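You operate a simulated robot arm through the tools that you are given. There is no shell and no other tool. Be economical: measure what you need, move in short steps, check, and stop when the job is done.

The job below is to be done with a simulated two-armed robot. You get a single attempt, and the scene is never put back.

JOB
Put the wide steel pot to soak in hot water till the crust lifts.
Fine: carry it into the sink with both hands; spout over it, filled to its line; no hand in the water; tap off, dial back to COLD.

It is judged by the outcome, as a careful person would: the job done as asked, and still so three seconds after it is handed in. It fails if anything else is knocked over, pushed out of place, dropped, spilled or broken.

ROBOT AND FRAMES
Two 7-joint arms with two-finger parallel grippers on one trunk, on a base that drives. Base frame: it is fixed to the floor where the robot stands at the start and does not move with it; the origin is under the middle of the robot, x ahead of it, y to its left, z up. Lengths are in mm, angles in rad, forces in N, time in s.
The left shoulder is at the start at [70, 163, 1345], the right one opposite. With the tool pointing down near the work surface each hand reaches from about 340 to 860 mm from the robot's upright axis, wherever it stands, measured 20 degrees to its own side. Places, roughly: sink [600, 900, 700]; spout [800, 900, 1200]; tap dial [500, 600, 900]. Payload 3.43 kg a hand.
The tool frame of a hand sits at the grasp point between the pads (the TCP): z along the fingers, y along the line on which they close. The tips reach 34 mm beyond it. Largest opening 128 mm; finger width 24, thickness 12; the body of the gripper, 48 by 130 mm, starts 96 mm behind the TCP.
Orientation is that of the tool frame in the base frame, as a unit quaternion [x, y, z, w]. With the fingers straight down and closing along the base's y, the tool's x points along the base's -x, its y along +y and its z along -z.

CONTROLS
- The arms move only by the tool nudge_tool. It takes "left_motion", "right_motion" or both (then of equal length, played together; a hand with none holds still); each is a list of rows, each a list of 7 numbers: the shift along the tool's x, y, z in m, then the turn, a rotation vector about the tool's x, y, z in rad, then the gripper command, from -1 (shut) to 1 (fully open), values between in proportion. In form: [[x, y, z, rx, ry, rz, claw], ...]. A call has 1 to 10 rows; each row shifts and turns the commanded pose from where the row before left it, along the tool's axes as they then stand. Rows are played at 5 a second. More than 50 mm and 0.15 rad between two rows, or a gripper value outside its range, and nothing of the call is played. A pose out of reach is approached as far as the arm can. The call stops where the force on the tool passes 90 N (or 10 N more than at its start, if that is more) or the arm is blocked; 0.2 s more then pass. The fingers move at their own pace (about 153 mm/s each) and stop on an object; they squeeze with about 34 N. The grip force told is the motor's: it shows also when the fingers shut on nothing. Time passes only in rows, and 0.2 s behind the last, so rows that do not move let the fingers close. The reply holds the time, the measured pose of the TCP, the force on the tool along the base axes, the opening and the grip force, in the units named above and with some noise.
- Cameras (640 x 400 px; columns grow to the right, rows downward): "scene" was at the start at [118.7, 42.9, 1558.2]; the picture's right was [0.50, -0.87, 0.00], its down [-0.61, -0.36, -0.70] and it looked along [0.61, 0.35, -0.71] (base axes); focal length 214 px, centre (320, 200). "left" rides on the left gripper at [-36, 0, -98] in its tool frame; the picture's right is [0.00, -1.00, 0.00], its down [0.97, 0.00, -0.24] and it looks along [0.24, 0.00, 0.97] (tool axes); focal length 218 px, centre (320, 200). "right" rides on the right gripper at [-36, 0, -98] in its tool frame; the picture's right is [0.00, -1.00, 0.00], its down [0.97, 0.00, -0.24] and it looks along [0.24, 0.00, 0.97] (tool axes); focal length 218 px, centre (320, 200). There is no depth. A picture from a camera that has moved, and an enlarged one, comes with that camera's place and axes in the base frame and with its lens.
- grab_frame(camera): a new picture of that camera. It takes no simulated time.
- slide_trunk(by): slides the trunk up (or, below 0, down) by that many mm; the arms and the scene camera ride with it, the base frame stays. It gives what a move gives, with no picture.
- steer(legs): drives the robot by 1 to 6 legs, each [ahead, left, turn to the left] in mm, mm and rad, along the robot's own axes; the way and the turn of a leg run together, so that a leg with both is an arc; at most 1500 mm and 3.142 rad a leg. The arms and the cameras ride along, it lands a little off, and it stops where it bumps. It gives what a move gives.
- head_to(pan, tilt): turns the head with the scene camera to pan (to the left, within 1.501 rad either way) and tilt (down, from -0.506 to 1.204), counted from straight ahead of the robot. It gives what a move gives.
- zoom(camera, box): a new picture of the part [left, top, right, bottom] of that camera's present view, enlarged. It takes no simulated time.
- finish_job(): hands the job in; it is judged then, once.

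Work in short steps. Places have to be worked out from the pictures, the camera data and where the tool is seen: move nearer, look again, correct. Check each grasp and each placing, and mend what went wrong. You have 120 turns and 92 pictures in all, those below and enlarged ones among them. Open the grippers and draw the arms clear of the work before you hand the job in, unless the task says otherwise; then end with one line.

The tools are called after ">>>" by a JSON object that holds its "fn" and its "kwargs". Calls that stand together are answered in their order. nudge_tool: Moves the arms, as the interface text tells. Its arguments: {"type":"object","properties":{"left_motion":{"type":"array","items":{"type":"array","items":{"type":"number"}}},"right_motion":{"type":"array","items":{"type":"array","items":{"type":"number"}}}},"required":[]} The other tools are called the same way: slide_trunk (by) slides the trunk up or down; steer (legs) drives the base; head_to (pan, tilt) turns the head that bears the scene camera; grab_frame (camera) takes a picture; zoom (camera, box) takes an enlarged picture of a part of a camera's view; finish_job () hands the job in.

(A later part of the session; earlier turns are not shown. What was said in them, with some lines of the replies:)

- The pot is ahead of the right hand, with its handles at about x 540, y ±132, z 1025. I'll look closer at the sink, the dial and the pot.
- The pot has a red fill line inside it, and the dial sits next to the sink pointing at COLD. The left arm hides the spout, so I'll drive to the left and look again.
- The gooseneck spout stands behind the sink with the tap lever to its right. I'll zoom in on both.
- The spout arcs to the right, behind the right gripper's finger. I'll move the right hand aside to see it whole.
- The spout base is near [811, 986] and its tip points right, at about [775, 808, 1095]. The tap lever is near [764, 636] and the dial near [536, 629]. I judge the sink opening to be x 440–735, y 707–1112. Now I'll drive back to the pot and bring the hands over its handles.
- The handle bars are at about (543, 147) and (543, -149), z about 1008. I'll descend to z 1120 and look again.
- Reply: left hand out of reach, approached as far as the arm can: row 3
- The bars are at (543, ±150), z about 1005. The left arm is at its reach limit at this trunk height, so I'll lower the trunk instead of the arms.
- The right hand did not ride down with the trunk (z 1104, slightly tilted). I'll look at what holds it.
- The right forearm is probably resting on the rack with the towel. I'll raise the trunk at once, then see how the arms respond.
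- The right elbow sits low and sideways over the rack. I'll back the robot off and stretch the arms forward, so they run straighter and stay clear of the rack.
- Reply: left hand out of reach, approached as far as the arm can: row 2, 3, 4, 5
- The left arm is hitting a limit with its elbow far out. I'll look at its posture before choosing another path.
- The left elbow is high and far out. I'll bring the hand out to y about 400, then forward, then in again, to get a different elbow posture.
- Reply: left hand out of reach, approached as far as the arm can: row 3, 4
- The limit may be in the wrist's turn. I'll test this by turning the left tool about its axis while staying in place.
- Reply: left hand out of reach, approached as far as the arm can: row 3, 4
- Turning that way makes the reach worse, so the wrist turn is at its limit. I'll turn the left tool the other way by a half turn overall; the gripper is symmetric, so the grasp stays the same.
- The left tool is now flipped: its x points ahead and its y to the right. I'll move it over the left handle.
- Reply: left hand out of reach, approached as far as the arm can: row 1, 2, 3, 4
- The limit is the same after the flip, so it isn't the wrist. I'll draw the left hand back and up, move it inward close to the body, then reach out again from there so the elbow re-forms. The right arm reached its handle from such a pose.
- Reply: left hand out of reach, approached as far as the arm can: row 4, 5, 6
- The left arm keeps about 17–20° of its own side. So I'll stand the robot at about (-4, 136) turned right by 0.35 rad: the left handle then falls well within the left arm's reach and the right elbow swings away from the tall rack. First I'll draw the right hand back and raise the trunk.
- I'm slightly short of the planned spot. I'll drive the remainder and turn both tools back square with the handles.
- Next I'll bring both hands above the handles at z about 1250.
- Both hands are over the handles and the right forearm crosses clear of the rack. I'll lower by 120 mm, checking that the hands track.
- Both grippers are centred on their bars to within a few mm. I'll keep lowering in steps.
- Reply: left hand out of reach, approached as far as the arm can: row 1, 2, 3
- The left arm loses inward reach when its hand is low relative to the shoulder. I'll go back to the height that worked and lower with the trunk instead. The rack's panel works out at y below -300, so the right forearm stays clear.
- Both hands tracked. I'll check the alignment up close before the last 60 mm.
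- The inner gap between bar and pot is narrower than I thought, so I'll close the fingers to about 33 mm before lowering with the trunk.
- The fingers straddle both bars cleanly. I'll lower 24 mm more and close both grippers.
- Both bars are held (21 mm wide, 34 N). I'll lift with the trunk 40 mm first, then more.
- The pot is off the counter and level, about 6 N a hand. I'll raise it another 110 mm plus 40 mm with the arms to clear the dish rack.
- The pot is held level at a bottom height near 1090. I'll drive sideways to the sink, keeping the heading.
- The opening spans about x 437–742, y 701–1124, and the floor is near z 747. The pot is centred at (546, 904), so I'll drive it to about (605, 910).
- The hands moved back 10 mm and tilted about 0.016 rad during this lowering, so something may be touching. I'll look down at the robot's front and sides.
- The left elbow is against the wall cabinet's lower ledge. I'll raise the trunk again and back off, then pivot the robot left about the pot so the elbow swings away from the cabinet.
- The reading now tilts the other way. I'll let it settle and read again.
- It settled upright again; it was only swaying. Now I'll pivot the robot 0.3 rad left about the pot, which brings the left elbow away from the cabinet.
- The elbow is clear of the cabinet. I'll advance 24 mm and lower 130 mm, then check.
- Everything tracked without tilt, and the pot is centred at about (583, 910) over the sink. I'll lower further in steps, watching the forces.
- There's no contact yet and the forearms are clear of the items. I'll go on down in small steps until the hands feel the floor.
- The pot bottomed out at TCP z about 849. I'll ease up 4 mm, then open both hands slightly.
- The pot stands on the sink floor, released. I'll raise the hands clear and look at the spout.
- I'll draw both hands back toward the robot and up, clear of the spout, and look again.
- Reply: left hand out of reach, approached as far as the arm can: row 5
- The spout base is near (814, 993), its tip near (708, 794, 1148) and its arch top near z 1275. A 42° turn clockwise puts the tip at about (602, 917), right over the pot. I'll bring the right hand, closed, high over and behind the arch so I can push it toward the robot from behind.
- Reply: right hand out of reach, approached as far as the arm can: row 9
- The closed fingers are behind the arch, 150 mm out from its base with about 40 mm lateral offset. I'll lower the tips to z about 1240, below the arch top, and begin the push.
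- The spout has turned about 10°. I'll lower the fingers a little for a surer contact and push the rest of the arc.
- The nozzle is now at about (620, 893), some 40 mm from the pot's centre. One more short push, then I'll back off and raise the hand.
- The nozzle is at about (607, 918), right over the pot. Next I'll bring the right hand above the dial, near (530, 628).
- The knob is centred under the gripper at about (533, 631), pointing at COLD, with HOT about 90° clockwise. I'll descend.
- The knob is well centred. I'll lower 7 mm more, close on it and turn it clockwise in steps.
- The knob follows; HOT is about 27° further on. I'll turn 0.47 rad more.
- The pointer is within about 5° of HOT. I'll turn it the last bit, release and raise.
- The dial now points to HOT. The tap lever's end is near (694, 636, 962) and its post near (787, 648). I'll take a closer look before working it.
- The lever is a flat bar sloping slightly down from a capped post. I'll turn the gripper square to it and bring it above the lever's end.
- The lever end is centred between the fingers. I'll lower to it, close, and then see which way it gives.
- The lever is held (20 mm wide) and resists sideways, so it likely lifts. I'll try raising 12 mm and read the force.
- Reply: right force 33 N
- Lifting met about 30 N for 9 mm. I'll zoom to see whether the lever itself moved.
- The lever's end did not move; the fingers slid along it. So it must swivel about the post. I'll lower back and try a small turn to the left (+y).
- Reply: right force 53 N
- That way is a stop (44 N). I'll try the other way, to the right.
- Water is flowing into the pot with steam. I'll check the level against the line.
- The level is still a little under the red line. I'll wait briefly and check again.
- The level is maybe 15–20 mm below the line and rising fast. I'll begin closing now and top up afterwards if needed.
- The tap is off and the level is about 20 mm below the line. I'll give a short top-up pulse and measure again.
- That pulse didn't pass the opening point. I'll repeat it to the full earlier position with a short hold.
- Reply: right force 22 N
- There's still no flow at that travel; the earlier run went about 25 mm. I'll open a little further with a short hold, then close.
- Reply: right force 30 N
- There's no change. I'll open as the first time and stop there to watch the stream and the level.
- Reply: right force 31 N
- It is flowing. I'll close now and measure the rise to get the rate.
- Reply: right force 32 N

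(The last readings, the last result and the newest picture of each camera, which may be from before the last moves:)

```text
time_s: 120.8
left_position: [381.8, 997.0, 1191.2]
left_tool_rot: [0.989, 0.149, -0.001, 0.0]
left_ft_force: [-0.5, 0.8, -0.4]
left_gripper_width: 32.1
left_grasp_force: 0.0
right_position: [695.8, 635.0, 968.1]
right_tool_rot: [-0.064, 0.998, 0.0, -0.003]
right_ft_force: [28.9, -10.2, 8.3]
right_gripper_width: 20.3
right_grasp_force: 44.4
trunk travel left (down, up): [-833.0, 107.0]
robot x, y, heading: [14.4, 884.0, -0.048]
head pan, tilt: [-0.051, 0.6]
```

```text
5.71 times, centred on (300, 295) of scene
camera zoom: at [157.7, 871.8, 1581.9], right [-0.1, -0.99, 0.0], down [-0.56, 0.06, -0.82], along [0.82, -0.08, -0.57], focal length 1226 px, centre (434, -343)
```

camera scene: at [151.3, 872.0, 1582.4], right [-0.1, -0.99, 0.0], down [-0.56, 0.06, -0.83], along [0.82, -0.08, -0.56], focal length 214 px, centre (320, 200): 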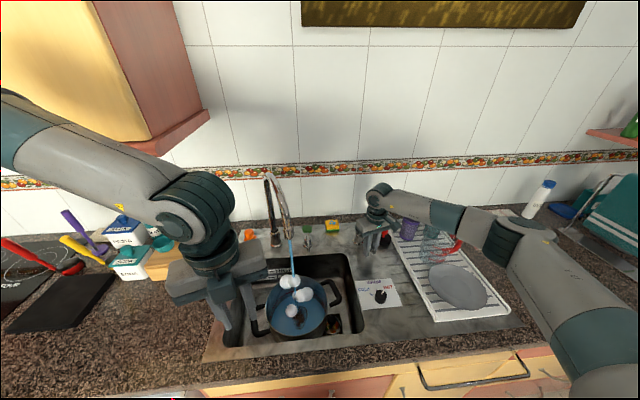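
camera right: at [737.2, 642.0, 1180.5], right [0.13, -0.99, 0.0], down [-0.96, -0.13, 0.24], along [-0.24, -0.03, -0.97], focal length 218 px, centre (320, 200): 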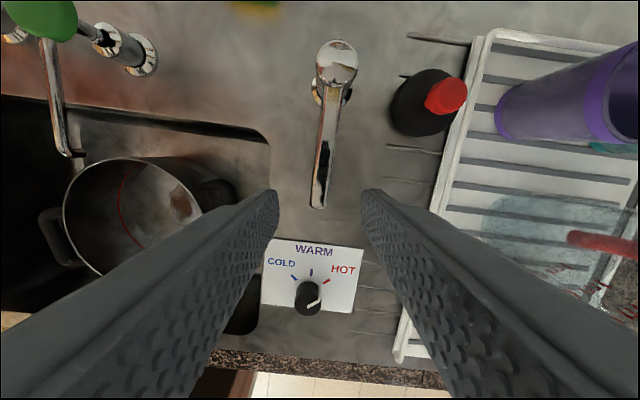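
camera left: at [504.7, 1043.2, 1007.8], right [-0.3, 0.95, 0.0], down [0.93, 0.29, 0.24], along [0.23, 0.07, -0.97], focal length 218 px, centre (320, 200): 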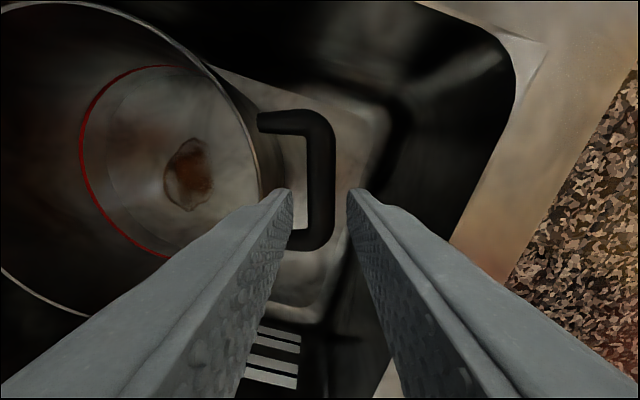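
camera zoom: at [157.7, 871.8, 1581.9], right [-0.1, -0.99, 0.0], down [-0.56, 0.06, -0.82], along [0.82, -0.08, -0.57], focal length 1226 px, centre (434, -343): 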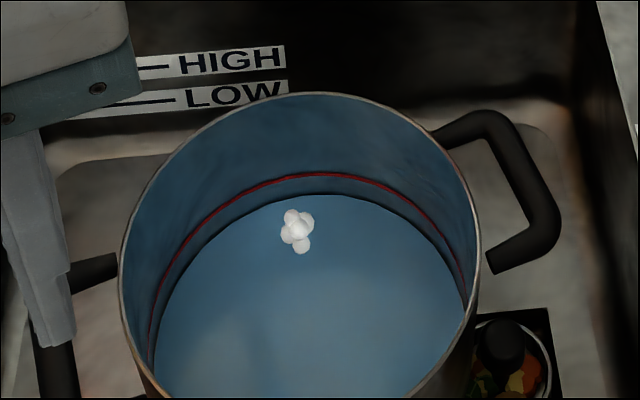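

The level rose only about 3 mm, roughly 4 mm/s, with about 18 mm to go. I'll open and hold for about 2.4 s, then close, also relieving the pull along the lever.

>>> {"fn": "nudge_tool", "kwargs": {"right_motion": [[-0.003, -0.009, 0, 0, 0, -0.07, -1], [-0.003, -0.009, 0, 0, 0, -0.07, -1], [0, -0.006, 0, 0, 0, -0.06, -1], [0, 0, 0, 0, 0, 0, -1], [0, 0, 0, 0, 0, 0, -1], [0, 0, 0, 0, 0, 0, -1], [0, 0, 0, 0, 0, 0, -1], [0, 0, 0, 0, 0, 0, -1], [0, 0, 0, 0, 0, 0, -1], [0, 0, 0, 0, 0, 0, -1]]}}

>>> {"fn": "nudge_tool", "kwargs": {"right_motion": [[0, 0, 0, 0, 0, 0, -1], [0, 0, 0, 0, 0, 0, -1], [0, 0, 0, 0, 0, 0, -1], [0, 0, 0, 0, 0, 0, -1], [0, 0.009, 0, 0, 0, 0.07, -1], [0, 0.009, 0, 0, 0, 0.07, -1], [0, 0.006, 0, 0, 0, 0.06, -1]]}}

>>> {"fn": "zoom", "kwargs": {"camera": "scene", "box": [270, 260, 330, 330]}}

```text
time_s: 123.0
left_position: [376.7, 995.0, 1194.6]
left_tool_rot: [0.989, 0.149, 0.001, -0.001]
left_ft_force: [0.0, 0.3, 0.2]
left_gripper_width: 32.1
left_grasp_force: 0.1
right_position: [702.3, 610.1, 968.8]
right_tool_rot: [-0.164, 0.987, 0.001, -0.002]
right_ft_force: [-20.8, -17.3, -16.3]
right_gripper_width: 19.5
right_grasp_force: 45.2
trunk travel left (down, up): [-833.0, 107.0]
robot x, y, heading: [18.7, 881.3, -0.054]
head pan, tilt: [-0.051, 0.6]
```

```text
time_s: 124.6
left_position: [379.2, 997.1, 1192.0]
left_tool_rot: [0.989, 0.15, -0.001, -0.001]
left_ft_force: [0.6, 0.1, 0.4]
left_gripper_width: 32.1
left_grasp_force: 0.0
right_position: [698.1, 635.0, 969.7]
right_tool_rot: [-0.065, 0.998, 0.002, -0.001]
right_ft_force: [-4.6, -11.4, -16.6]
right_gripper_width: 20.8
right_grasp_force: 45.1
trunk travel left (down, up): [-833.0, 107.0]
robot x, y, heading: [16.8, 882.4, -0.051]
head pan, tilt: [-0.051, 0.6]
```

```text
5.71 times, centred on (300, 295) of scene
camera zoom: at [155.3, 870.6, 1582.1], right [-0.1, -1.0, 0.0], down [-0.56, 0.06, -0.82], along [0.82, -0.08, -0.57], focal length 1226 px, centre (434, -343)
```

zoom: 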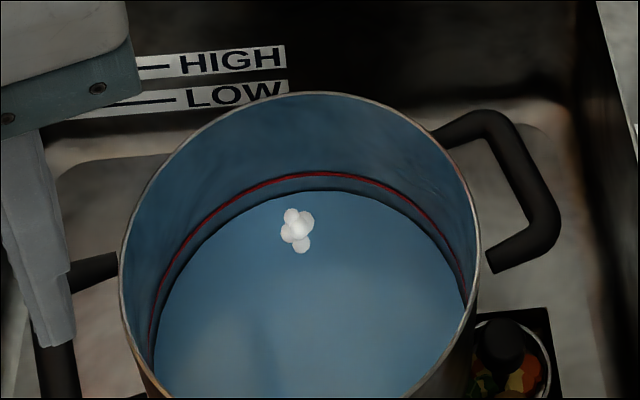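

The rise is slower than I judged, about 1.5 px/s with 18 px to go, so roughly 11 s more. I'll open and hold for about 8 s, then check.

>>> {"fn": "nudge_tool", "kwargs": {"right_motion": [[-0.002, -0.009, 0, 0, 0, -0.07, -1], [-0.001, -0.009, 0, 0, 0, -0.07, -1], [0, -0.006, 0, 0, 0, -0.06, -1], [0, 0, 0, 0, 0, 0, -1], [0, 0, 0, 0, 0, 0, -1], [0, 0, 0, 0, 0, 0, -1], [0, 0, 0, 0, 0, 0, -1], [0, 0, 0, 0, 0, 0, -1], [0, 0, 0, 0, 0, 0, -1], [0, 0, 0, 0, 0, 0, -1]]}}

>>> {"fn": "nudge_tool", "kwargs": {"right_motion": [[0, 0, 0, 0, 0, 0, -1], [0, 0, 0, 0, 0, 0, -1], [0, 0, 0, 0, 0, 0, -1], [0, 0, 0, 0, 0, 0, -1], [0, 0, 0, 0, 0, 0, -1], [0, 0, 0, 0, 0, 0, -1], [0, 0, 0, 0, 0, 0, -1], [0, 0, 0, 0, 0, 0, -1], [0, 0, 0, 0, 0, 0, -1], [0, 0, 0, 0, 0, 0, -1]]}}

>>> {"fn": "nudge_tool", "kwargs": {"right_motion": [[0, 0, 0, 0, 0, 0, -1], [0, 0, 0, 0, 0, 0, -1], [0, 0, 0, 0, 0, 0, -1], [0, 0, 0, 0, 0, 0, -1], [0, 0, 0, 0, 0, 0, -1], [0, 0, 0, 0, 0, 0, -1], [0, 0, 0, 0, 0, 0, -1], [0, 0, 0, 0, 0, 0, -1], [0, 0, 0, 0, 0, 0, -1], [0, 0, 0, 0, 0, 0, -1]]}}

>>> {"fn": "zoom", "kwargs": {"camera": "scene", "box": [270, 260, 330, 330]}}

```text
time_s: 126.8
left_position: [376.0, 996.3, 1192.9]
left_tool_rot: [0.989, 0.149, 0.0, -0.001]
left_ft_force: [0.0, 0.1, -0.2]
left_gripper_width: 32.3
left_grasp_force: 0.0
right_position: [703.1, 609.7, 969.4]
right_tool_rot: [-0.163, 0.987, 0.0, -0.001]
right_ft_force: [-20.3, -18.7, -12.3]
right_gripper_width: 19.7
right_grasp_force: 44.8
trunk travel left (down, up): [-833.0, 107.0]
robot x, y, heading: [19.6, 882.1, -0.046]
head pan, tilt: [-0.051, 0.6]
```

```text
time_s: 129.0
left_position: [375.2, 996.0, 1192.6]
left_tool_rot: [0.989, 0.15, 0.001, -0.001]
left_ft_force: [-0.3, -0.5, -0.6]
left_gripper_width: 31.9
left_grasp_force: 0.0
right_position: [703.1, 611.5, 969.4]
right_tool_rot: [-0.164, 0.987, 0.001, -0.002]
right_ft_force: [-20.6, -17.0, -14.6]
right_gripper_width: 19.9
right_grasp_force: 45.6
trunk travel left (down, up): [-833.0, 107.0]
robot x, y, heading: [16.7, 884.3, -0.05]
head pan, tilt: [-0.051, 0.6]
```

```text
time_s: 131.2
left_position: [376.2, 994.8, 1193.8]
left_tool_rot: [0.989, 0.149, 0.0, -0.001]
left_ft_force: [0.7, 0.3, 0.6]
left_gripper_width: 31.9
left_grasp_force: 0.0
right_position: [703.3, 611.3, 969.3]
right_tool_rot: [-0.163, 0.987, 0.001, 0.0]
right_ft_force: [-19.8, -17.4, -14.8]
right_gripper_width: 19.4
right_grasp_force: 44.7
trunk travel left (down, up): [-833.0, 107.0]
robot x, y, heading: [16.6, 881.1, -0.049]
head pan, tilt: [-0.051, 0.6]
```

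```text
5.71 times, centred on (300, 295) of scene
camera zoom: at [151.9, 869.3, 1582.4], right [-0.1, -0.99, 0.0], down [-0.56, 0.06, -0.83], along [0.82, -0.08, -0.56], focal length 1226 px, centre (434, -343)
```

zoom: 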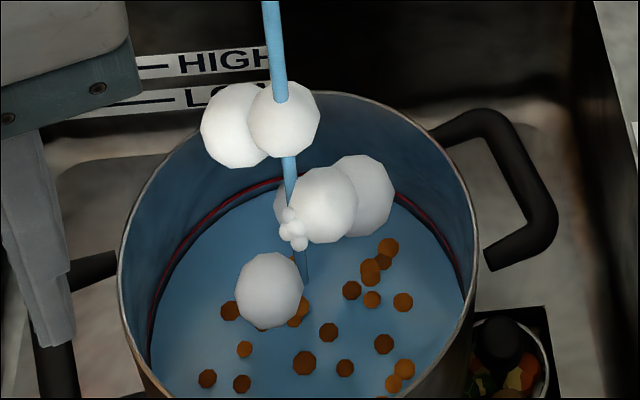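

The crust has lifted in brown bits. The level is about 8 px (7 mm) short of the line, so I'll hold about 4 s more and close.

>>> {"fn": "nudge_tool", "kwargs": {"right_motion": [[0, 0, 0, 0, 0, 0, -1], [0, 0, 0, 0, 0, 0, -1], [0, 0, 0, 0, 0, 0, -1], [0, 0, 0, 0, 0, 0, -1], [0, 0, 0, 0, 0, 0, -1], [0, 0, 0, 0, 0, 0, -1], [0, 0, 0, 0, 0, 0, -1], [0, 0, 0, 0, 0, 0, -1], [0, 0, 0, 0, 0, 0, -1], [0, 0, 0, 0, 0, 0, -1]]}}

>>> {"fn": "nudge_tool", "kwargs": {"right_motion": [[0, 0, 0, 0, 0, 0, -1], [0, 0, 0, 0, 0, 0, -1], [0, 0, 0, 0, 0, 0, -1], [0, 0, 0, 0, 0, 0, -1], [0, 0, 0, 0, 0, 0, -1], [0, 0, 0, 0, 0, 0, -1], [0, 0, 0, 0, 0, 0, -1], [0, 0.009, 0, 0, 0, 0.07, -1], [0, 0.009, 0, 0, 0, 0.07, -1], [0, 0.007, 0, 0, 0, 0.06, -1]]}}

>>> {"fn": "zoom", "kwargs": {"camera": "scene", "box": [270, 260, 330, 330]}}

```text
time_s: 133.4
left_position: [375.4, 995.6, 1193.7]
left_tool_rot: [0.989, 0.15, 0.001, -0.001]
left_ft_force: [-0.4, 0.0, 0.1]
left_gripper_width: 32.2
left_grasp_force: 0.0
right_position: [702.7, 611.1, 969.2]
right_tool_rot: [-0.163, 0.987, 0.001, -0.001]
right_ft_force: [-19.8, -16.7, -13.2]
right_gripper_width: 19.5
right_grasp_force: 44.9
trunk travel left (down, up): [-833.0, 107.0]
robot x, y, heading: [13.0, 879.1, -0.052]
head pan, tilt: [-0.051, 0.6]
```

```text
time_s: 135.6
left_position: [379.1, 996.8, 1193.4]
left_tool_rot: [0.989, 0.15, 0.0, -0.001]
left_ft_force: [0.3, -0.1, -0.3]
left_gripper_width: 32.0
left_grasp_force: 0.1
right_position: [699.7, 638.1, 969.8]
right_tool_rot: [-0.063, 0.998, 0.002, 0.0]
right_ft_force: [0.8, -13.5, -8.8]
right_gripper_width: 20.6
right_grasp_force: 45.0
trunk travel left (down, up): [-833.0, 107.0]
robot x, y, heading: [17.4, 881.5, -0.045]
head pan, tilt: [-0.051, 0.6]
```

```text
5.71 times, centred on (300, 295) of scene
camera zoom: at [155.4, 870.5, 1582.2], right [-0.1, -1.0, 0.0], down [-0.56, 0.06, -0.82], along [0.82, -0.08, -0.57], focal length 1226 px, centre (434, -343)
```

zoom: 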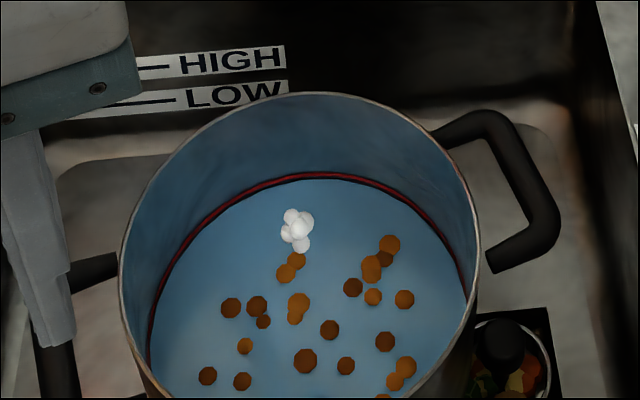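

The tap is off and the level is about 4 px below the line's middle. I'll do one more top-up of about 3.3 s.

>>> {"fn": "nudge_tool", "kwargs": {"right_motion": [[-0.002, -0.009, 0, 0, 0, -0.07, -1], [-0.001, -0.009, 0, 0, 0, -0.07, -1], [0, -0.007, 0, 0, 0, -0.06, -1], [0, 0, 0, 0, 0, 0, -1], [0, 0, 0, 0, 0, 0, -1], [0, 0, 0, 0, 0, 0, -1], [0, 0, 0, 0, 0, 0, -1], [0, 0, 0, 0, 0, 0, -1], [0, 0, 0, 0, 0, 0, -1], [0, 0, 0, 0, 0, 0, -1]]}}

>>> {"fn": "nudge_tool", "kwargs": {"right_motion": [[0, 0, 0, 0, 0, 0, -1], [0, 0, 0, 0, 0, 0, -1], [0, 0, 0, 0, 0, 0, -1], [0, 0, 0, 0, 0, 0, -1], [0, 0, 0, 0, 0, 0, -1], [0, 0, 0, 0, 0, 0, -1], [0, 0.009, 0, 0, 0, 0.07, -1], [0, 0.009, 0, 0, 0, 0.07, -1], [0, 0.007, 0, 0, 0, 0.06, -1]]}}

>>> {"fn": "zoom", "kwargs": {"camera": "scene", "box": [270, 260, 330, 330]}}

```text
time_s: 137.8
left_position: [375.1, 996.9, 1194.4]
left_tool_rot: [0.989, 0.149, 0.001, 0.0]
left_ft_force: [-1.1, -0.6, 0.8]
left_gripper_width: 31.9
left_grasp_force: 0.0
right_position: [704.7, 611.1, 969.8]
right_tool_rot: [-0.163, 0.987, 0.0, -0.001]
right_ft_force: [-15.3, -17.2, -2.8]
right_gripper_width: 19.4
right_grasp_force: 45.1
trunk travel left (down, up): [-833.0, 107.0]
robot x, y, heading: [18.1, 879.3, -0.048]
head pan, tilt: [-0.051, 0.6]
```

```text
time_s: 139.8
left_position: [378.3, 996.8, 1191.6]
left_tool_rot: [0.988, 0.151, 0.001, 0.0]
left_ft_force: [-0.1, 0.0, 0.2]
left_gripper_width: 32.3
left_grasp_force: 0.1
right_position: [700.8, 637.6, 970.0]
right_tool_rot: [-0.063, 0.998, 0.002, 0.001]
right_ft_force: [2.7, -14.0, -3.3]
right_gripper_width: 20.8
right_grasp_force: 45.3
trunk travel left (down, up): [-833.0, 107.0]
robot x, y, heading: [16.4, 882.5, -0.05]
head pan, tilt: [-0.051, 0.6]
```

```text
5.71 times, centred on (300, 295) of scene
camera zoom: at [154.9, 870.8, 1582.2], right [-0.1, -1.0, 0.0], down [-0.56, 0.06, -0.82], along [0.82, -0.08, -0.57], focal length 1226 px, centre (434, -343)
```

zoom: 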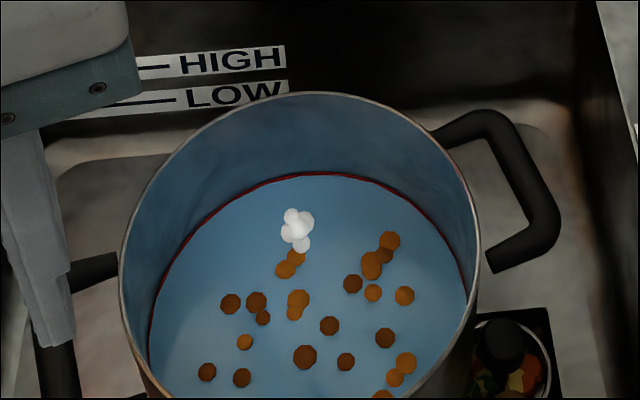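

The water now stands at the red line and the tap is shut. I'll release the lever, rise and go back over the dial.

>>> {"fn": "nudge_tool", "kwargs": {"right_motion": [[0, 0, 0, 0, 0, 0, -0.3], [0, 0, 0, 0, 0, 0, -0.22], [0, 0, -0.03, 0, 0, 0, -0.22], [0, 0, -0.04, 0, 0, 0, -0.22], [0, 0, -0.04, 0, 0, 0, -0.22]]}}

>>> {"fn": "nudge_tool", "kwargs": {"right_motion": [[0.034, 0.003, 0, 0, 0, 0, -0.22], [0.034, 0.003, 0, 0, 0, 0, -0.22], [0.034, 0.003, 0, 0, 0, 0, -0.22], [0.034, 0.003, 0, 0, 0, 0, -0.22], [0.031, 0.004, 0, 0, 0, 0, -0.22], [0, 0, 0, 0, 0, 0, -0.22]]}}

>>> {"fn": "nudge_tool", "kwargs": {"right_motion": [[0, 0, 0, 0, 0, 0.14, -0.22], [0, 0, 0, 0, 0, 0.14, -0.22], [0, 0, 0, 0, 0, 0.14, -0.22], [0, 0, 0, 0, 0, 0.14, -0.22], [0, 0, 0, 0, 0, 0.14, -0.22], [0, 0, 0, 0, 0, 0.14, -0.22], [0, 0, 0, 0, 0, 0.135, -0.22], [0, 0, 0, 0, 0, 0, -0.22]]}}

```text
time_s: 141.0
left_position: [377.6, 997.6, 1192.0]
left_tool_rot: [0.989, 0.15, 0.0, 0.002]
left_ft_force: [-0.4, 0.0, -0.2]
left_gripper_width: 32.0
left_grasp_force: 0.0
right_position: [700.1, 637.4, 1081.3]
right_tool_rot: [-0.064, 0.998, 0.0, -0.001]
right_ft_force: [-0.1, -0.1, 0.1]
right_gripper_width: 50.0
right_grasp_force: 0.2
trunk travel left (down, up): [-833.0, 107.0]
robot x, y, heading: [17.7, 882.3, -0.053]
head pan, tilt: [-0.051, 0.6]
```

```text
time_s: 142.4
left_position: [378.6, 998.8, 1192.3]
left_tool_rot: [0.989, 0.149, 0.0, 0.002]
left_ft_force: [-0.4, -1.1, -0.2]
left_gripper_width: 32.2
left_grasp_force: 0.1
right_position: [531.5, 632.9, 1080.1]
right_tool_rot: [-0.064, 0.998, 0.0, -0.001]
right_ft_force: [0.8, 0.1, 0.6]
right_gripper_width: 50.2
right_grasp_force: 0.1
trunk travel left (down, up): [-833.0, 107.0]
robot x, y, heading: [15.9, 880.5, -0.049]
head pan, tilt: [-0.051, 0.6]
```

```text
time_s: 144.2
left_position: [376.4, 998.7, 1192.5]
left_tool_rot: [0.989, 0.15, 0.0, 0.001]
left_ft_force: [-0.8, -0.2, -0.1]
left_gripper_width: 31.9
left_grasp_force: 0.0
right_position: [531.7, 632.8, 1080.1]
right_tool_rot: [0.411, 0.912, 0.0, -0.001]
right_ft_force: [0.3, -0.6, 0.0]
right_gripper_width: 49.7
right_grasp_force: 0.1
trunk travel left (down, up): [-833.0, 107.0]
robot x, y, heading: [16.7, 882.5, -0.044]
head pan, tilt: [-0.051, 0.6]
```

The hand is back at the pose used before over the dial. I'll lower, grip and turn it back counterclockwise by the 1.67 rad turned earlier.

>>> {"fn": "nudge_tool", "kwargs": {"right_motion": [[-0.001, 0, 0.04, 0, 0, 0, -0.22], [0, 0, 0.04, 0, 0, 0, -0.22], [0, 0, 0.04, 0, 0, 0, -0.22], [0, 0, 0.018, 0, 0, 0, -0.22], [0, 0, 0, 0, 0, 0, -0.22], [0, 0, 0, 0, 0, 0, -1], [0, 0, 0, 0, 0, 0, -1], [0, 0, 0, 0, 0, 0, -1]]}}

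>>> {"fn": "nudge_tool", "kwargs": {"right_motion": [[0, 0, 0, 0, 0, -0.14, -1], [0, 0, 0, 0, 0, -0.14, -1], [0, 0, 0, 0, 0, -0.14, -1], [0, 0, 0, 0, 0, -0.14, -1], [0, 0, 0, 0, 0, -0.14, -1], [0, 0, 0, 0, 0, -0.14, -1], [0, 0, 0, 0, 0, -0.14, -1], [0, 0, 0, 0, 0, -0.14, -1], [0, 0, 0, 0, 0, -0.14, -1], [0, 0, 0, 0, 0, -0.14, -1]]}}

>>> {"fn": "nudge_tool", "kwargs": {"right_motion": [[0, 0, 0, 0, 0, -0.14, -1], [0, 0, 0, 0, 0, -0.14, -1], [0, 0, 0, 0, 0, 0, -1]]}}

>>> {"fn": "grab_frame", "kwargs": {"camera": "right"}}

```text
time_s: 146.0
left_position: [379.5, 999.5, 1192.3]
left_tool_rot: [0.989, 0.15, 0.001, 0.001]
left_ft_force: [-0.1, 0.6, -0.1]
left_gripper_width: 32.1
left_grasp_force: 0.0
right_position: [534.1, 632.7, 940.9]
right_tool_rot: [0.41, 0.912, 0.0, -0.001]
right_ft_force: [5.6, 6.3, -5.3]
right_gripper_width: 35.1
right_grasp_force: 44.6
trunk travel left (down, up): [-833.0, 107.0]
robot x, y, heading: [14.0, 884.8, -0.05]
head pan, tilt: [-0.051, 0.6]
```

```text
time_s: 148.2
left_position: [379.0, 999.7, 1191.8]
left_tool_rot: [0.989, 0.15, -0.001, 0.001]
left_ft_force: [0.3, 0.2, 0.0]
left_gripper_width: 32.1
left_grasp_force: 0.0
right_position: [533.4, 631.1, 942.3]
right_tool_rot: [-0.274, 0.962, 0.001, -0.002]
right_ft_force: [7.9, 10.7, -7.0]
right_gripper_width: 35.2
right_grasp_force: 44.4
trunk travel left (down, up): [-833.0, 107.0]
robot x, y, heading: [17.9, 880.9, -0.052]
head pan, tilt: [-0.051, 0.6]
```

```text
time_s: 149.0
left_position: [378.5, 1000.8, 1191.3]
left_tool_rot: [0.989, 0.15, 0.0, 0.0]
left_ft_force: [0.1, -0.1, -0.3]
left_gripper_width: 31.8
left_grasp_force: 0.0
right_position: [534.2, 631.8, 942.4]
right_tool_rot: [-0.405, 0.914, 0.0, -0.002]
right_ft_force: [8.3, 11.8, -7.4]
right_gripper_width: 35.3
right_grasp_force: 45.0
trunk travel left (down, up): [-833.0, 107.0]
robot x, y, heading: [14.5, 880.2, -0.049]
head pan, tilt: [-0.051, 0.6]
```

```text
3 pictures are left
camera right: at [557.1, 658.6, 1039.8], right [0.74, -0.67, 0.0], down [-0.65, -0.72, 0.24], along [-0.16, -0.18, -0.97], focal length 218 px, centre (320, 200)
```

right: 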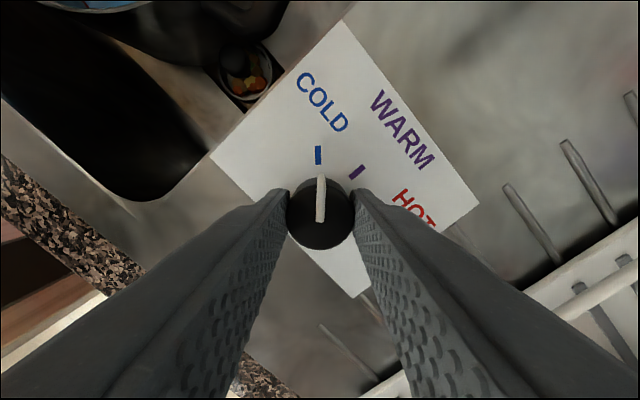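

The pointer is back on COLD. I'll give it a tiny nudge to centre it, release, rise, and then back the robot away.

>>> {"fn": "nudge_tool", "kwargs": {"right_motion": [[0, 0, 0, 0, 0, -0.03, -1], [0, 0, 0, 0, 0, 0, -1], [0, 0, 0, 0, 0, 0, -0.22], [0, 0, 0, 0, 0, 0, -0.22], [0, 0, -0.04, 0, 0, 0, -0.22], [0, 0, -0.045, 0, 0, 0, -0.22], [0, 0, -0.045, 0, 0, 0, 0.5], [0, 0, -0.045, 0, 0, 0, 1]], "left_motion": [[0, 0, 0, 0, 0, 0, -0.5], [0, 0, 0, 0, 0, 0, -0.5], [0, 0, 0, 0, 0, 0, -0.5], [0, 0, 0, 0, 0, 0, 0.5], [0, 0, 0, 0, 0, 0, 1], [0, 0, 0, 0, 0, 0, 1], [0, 0, 0, 0, 0, 0, 1], [0, 0, 0, 0, 0, 0, 1]]}}

>>> {"fn": "steer", "kwargs": {"legs": [[-250, 0, 0]]}}

>>> {"fn": "grab_frame", "kwargs": {"camera": "scene"}}

```text
time_s: 150.8
left_position: [377.5, 999.2, 1193.2]
left_tool_rot: [0.989, 0.15, 0.0, 0.0]
left_ft_force: [0.0, 0.7, -0.3]
left_gripper_width: 127.8
left_grasp_force: 0.0
right_position: [532.8, 631.6, 1119.2]
right_tool_rot: [-0.419, 0.908, 0.0, -0.001]
right_ft_force: [0.2, -0.3, 0.3]
right_gripper_width: 128.0
right_grasp_force: 0.1
trunk travel left (down, up): [-833.0, 107.0]
robot x, y, heading: [14.8, 885.4, -0.049]
head pan, tilt: [-0.051, 0.6]
```

```text
time_s: 152.6
left_position: [132.0, 1011.2, 1191.5]
left_tool_rot: [0.989, 0.151, -0.001, 0.0]
left_ft_force: [0.0, -0.3, 1.3]
left_gripper_width: 127.9
left_grasp_force: 0.0
right_position: [287.7, 642.9, 1118.9]
right_tool_rot: [-0.419, 0.908, 0.001, -0.001]
right_ft_force: [1.3, 0.2, -0.1]
right_gripper_width: 127.8
right_grasp_force: 0.1
trunk travel left (down, up): [-833.0, 107.0]
robot x, y, heading: [-229.0, 892.5, -0.044]
head pan, tilt: [-0.051, 0.6]
```

```text
2 pictures are left
camera scene: at [-92.1, 885.3, 1582.1], right [-0.1, -1.0, 0.0], down [-0.56, 0.06, -0.82], along [0.82, -0.08, -0.57], focal length 214 px, centre (320, 200)
```

scene: 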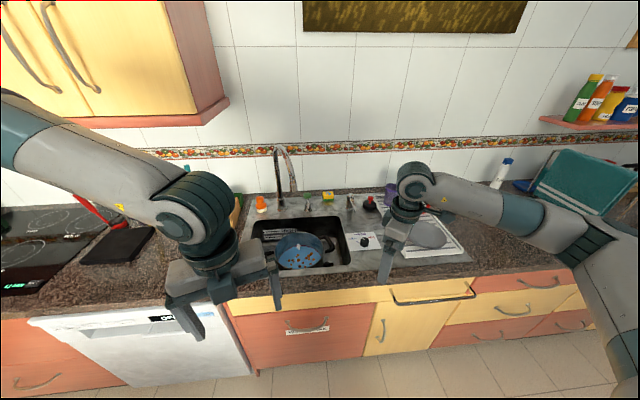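

Hands are clear. I'll take one last close look at the pot, tap and dial.

>>> {"fn": "zoom", "kwargs": {"camera": "scene", "box": [235, 180, 395, 280]}}

```text
4.00 times, centred on (315, 230) of scene
camera zoom: at [-92.1, 885.3, 1582.1], right [-0.1, -1.0, 0.0], down [-0.56, 0.06, -0.82], along [0.82, -0.08, -0.57], focal length 858 px, centre (340, 80)
```

zoom: 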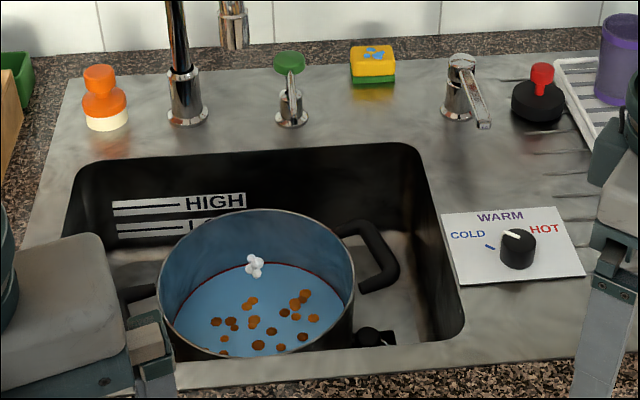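

The water stands at the line, the crust has lifted, the tap is off, and the dial points to COLD. The spout is over the pot and the hands are clear, so I'm handing in.

>>> {"fn": "finish_job", "kwargs": {}}

```text
The job is handed in.
```

The steel pot is soaking in the sink with hot water up to its red line and the crust has lifted. The spout is over the pot, the tap is off, the dial is back on COLD, and the hands stayed out of the water. On the way the left elbow pressed on the wall cabinet's ledge and the right forearm seemed to touch the towel rack; nothing looked moved in the later pictures.
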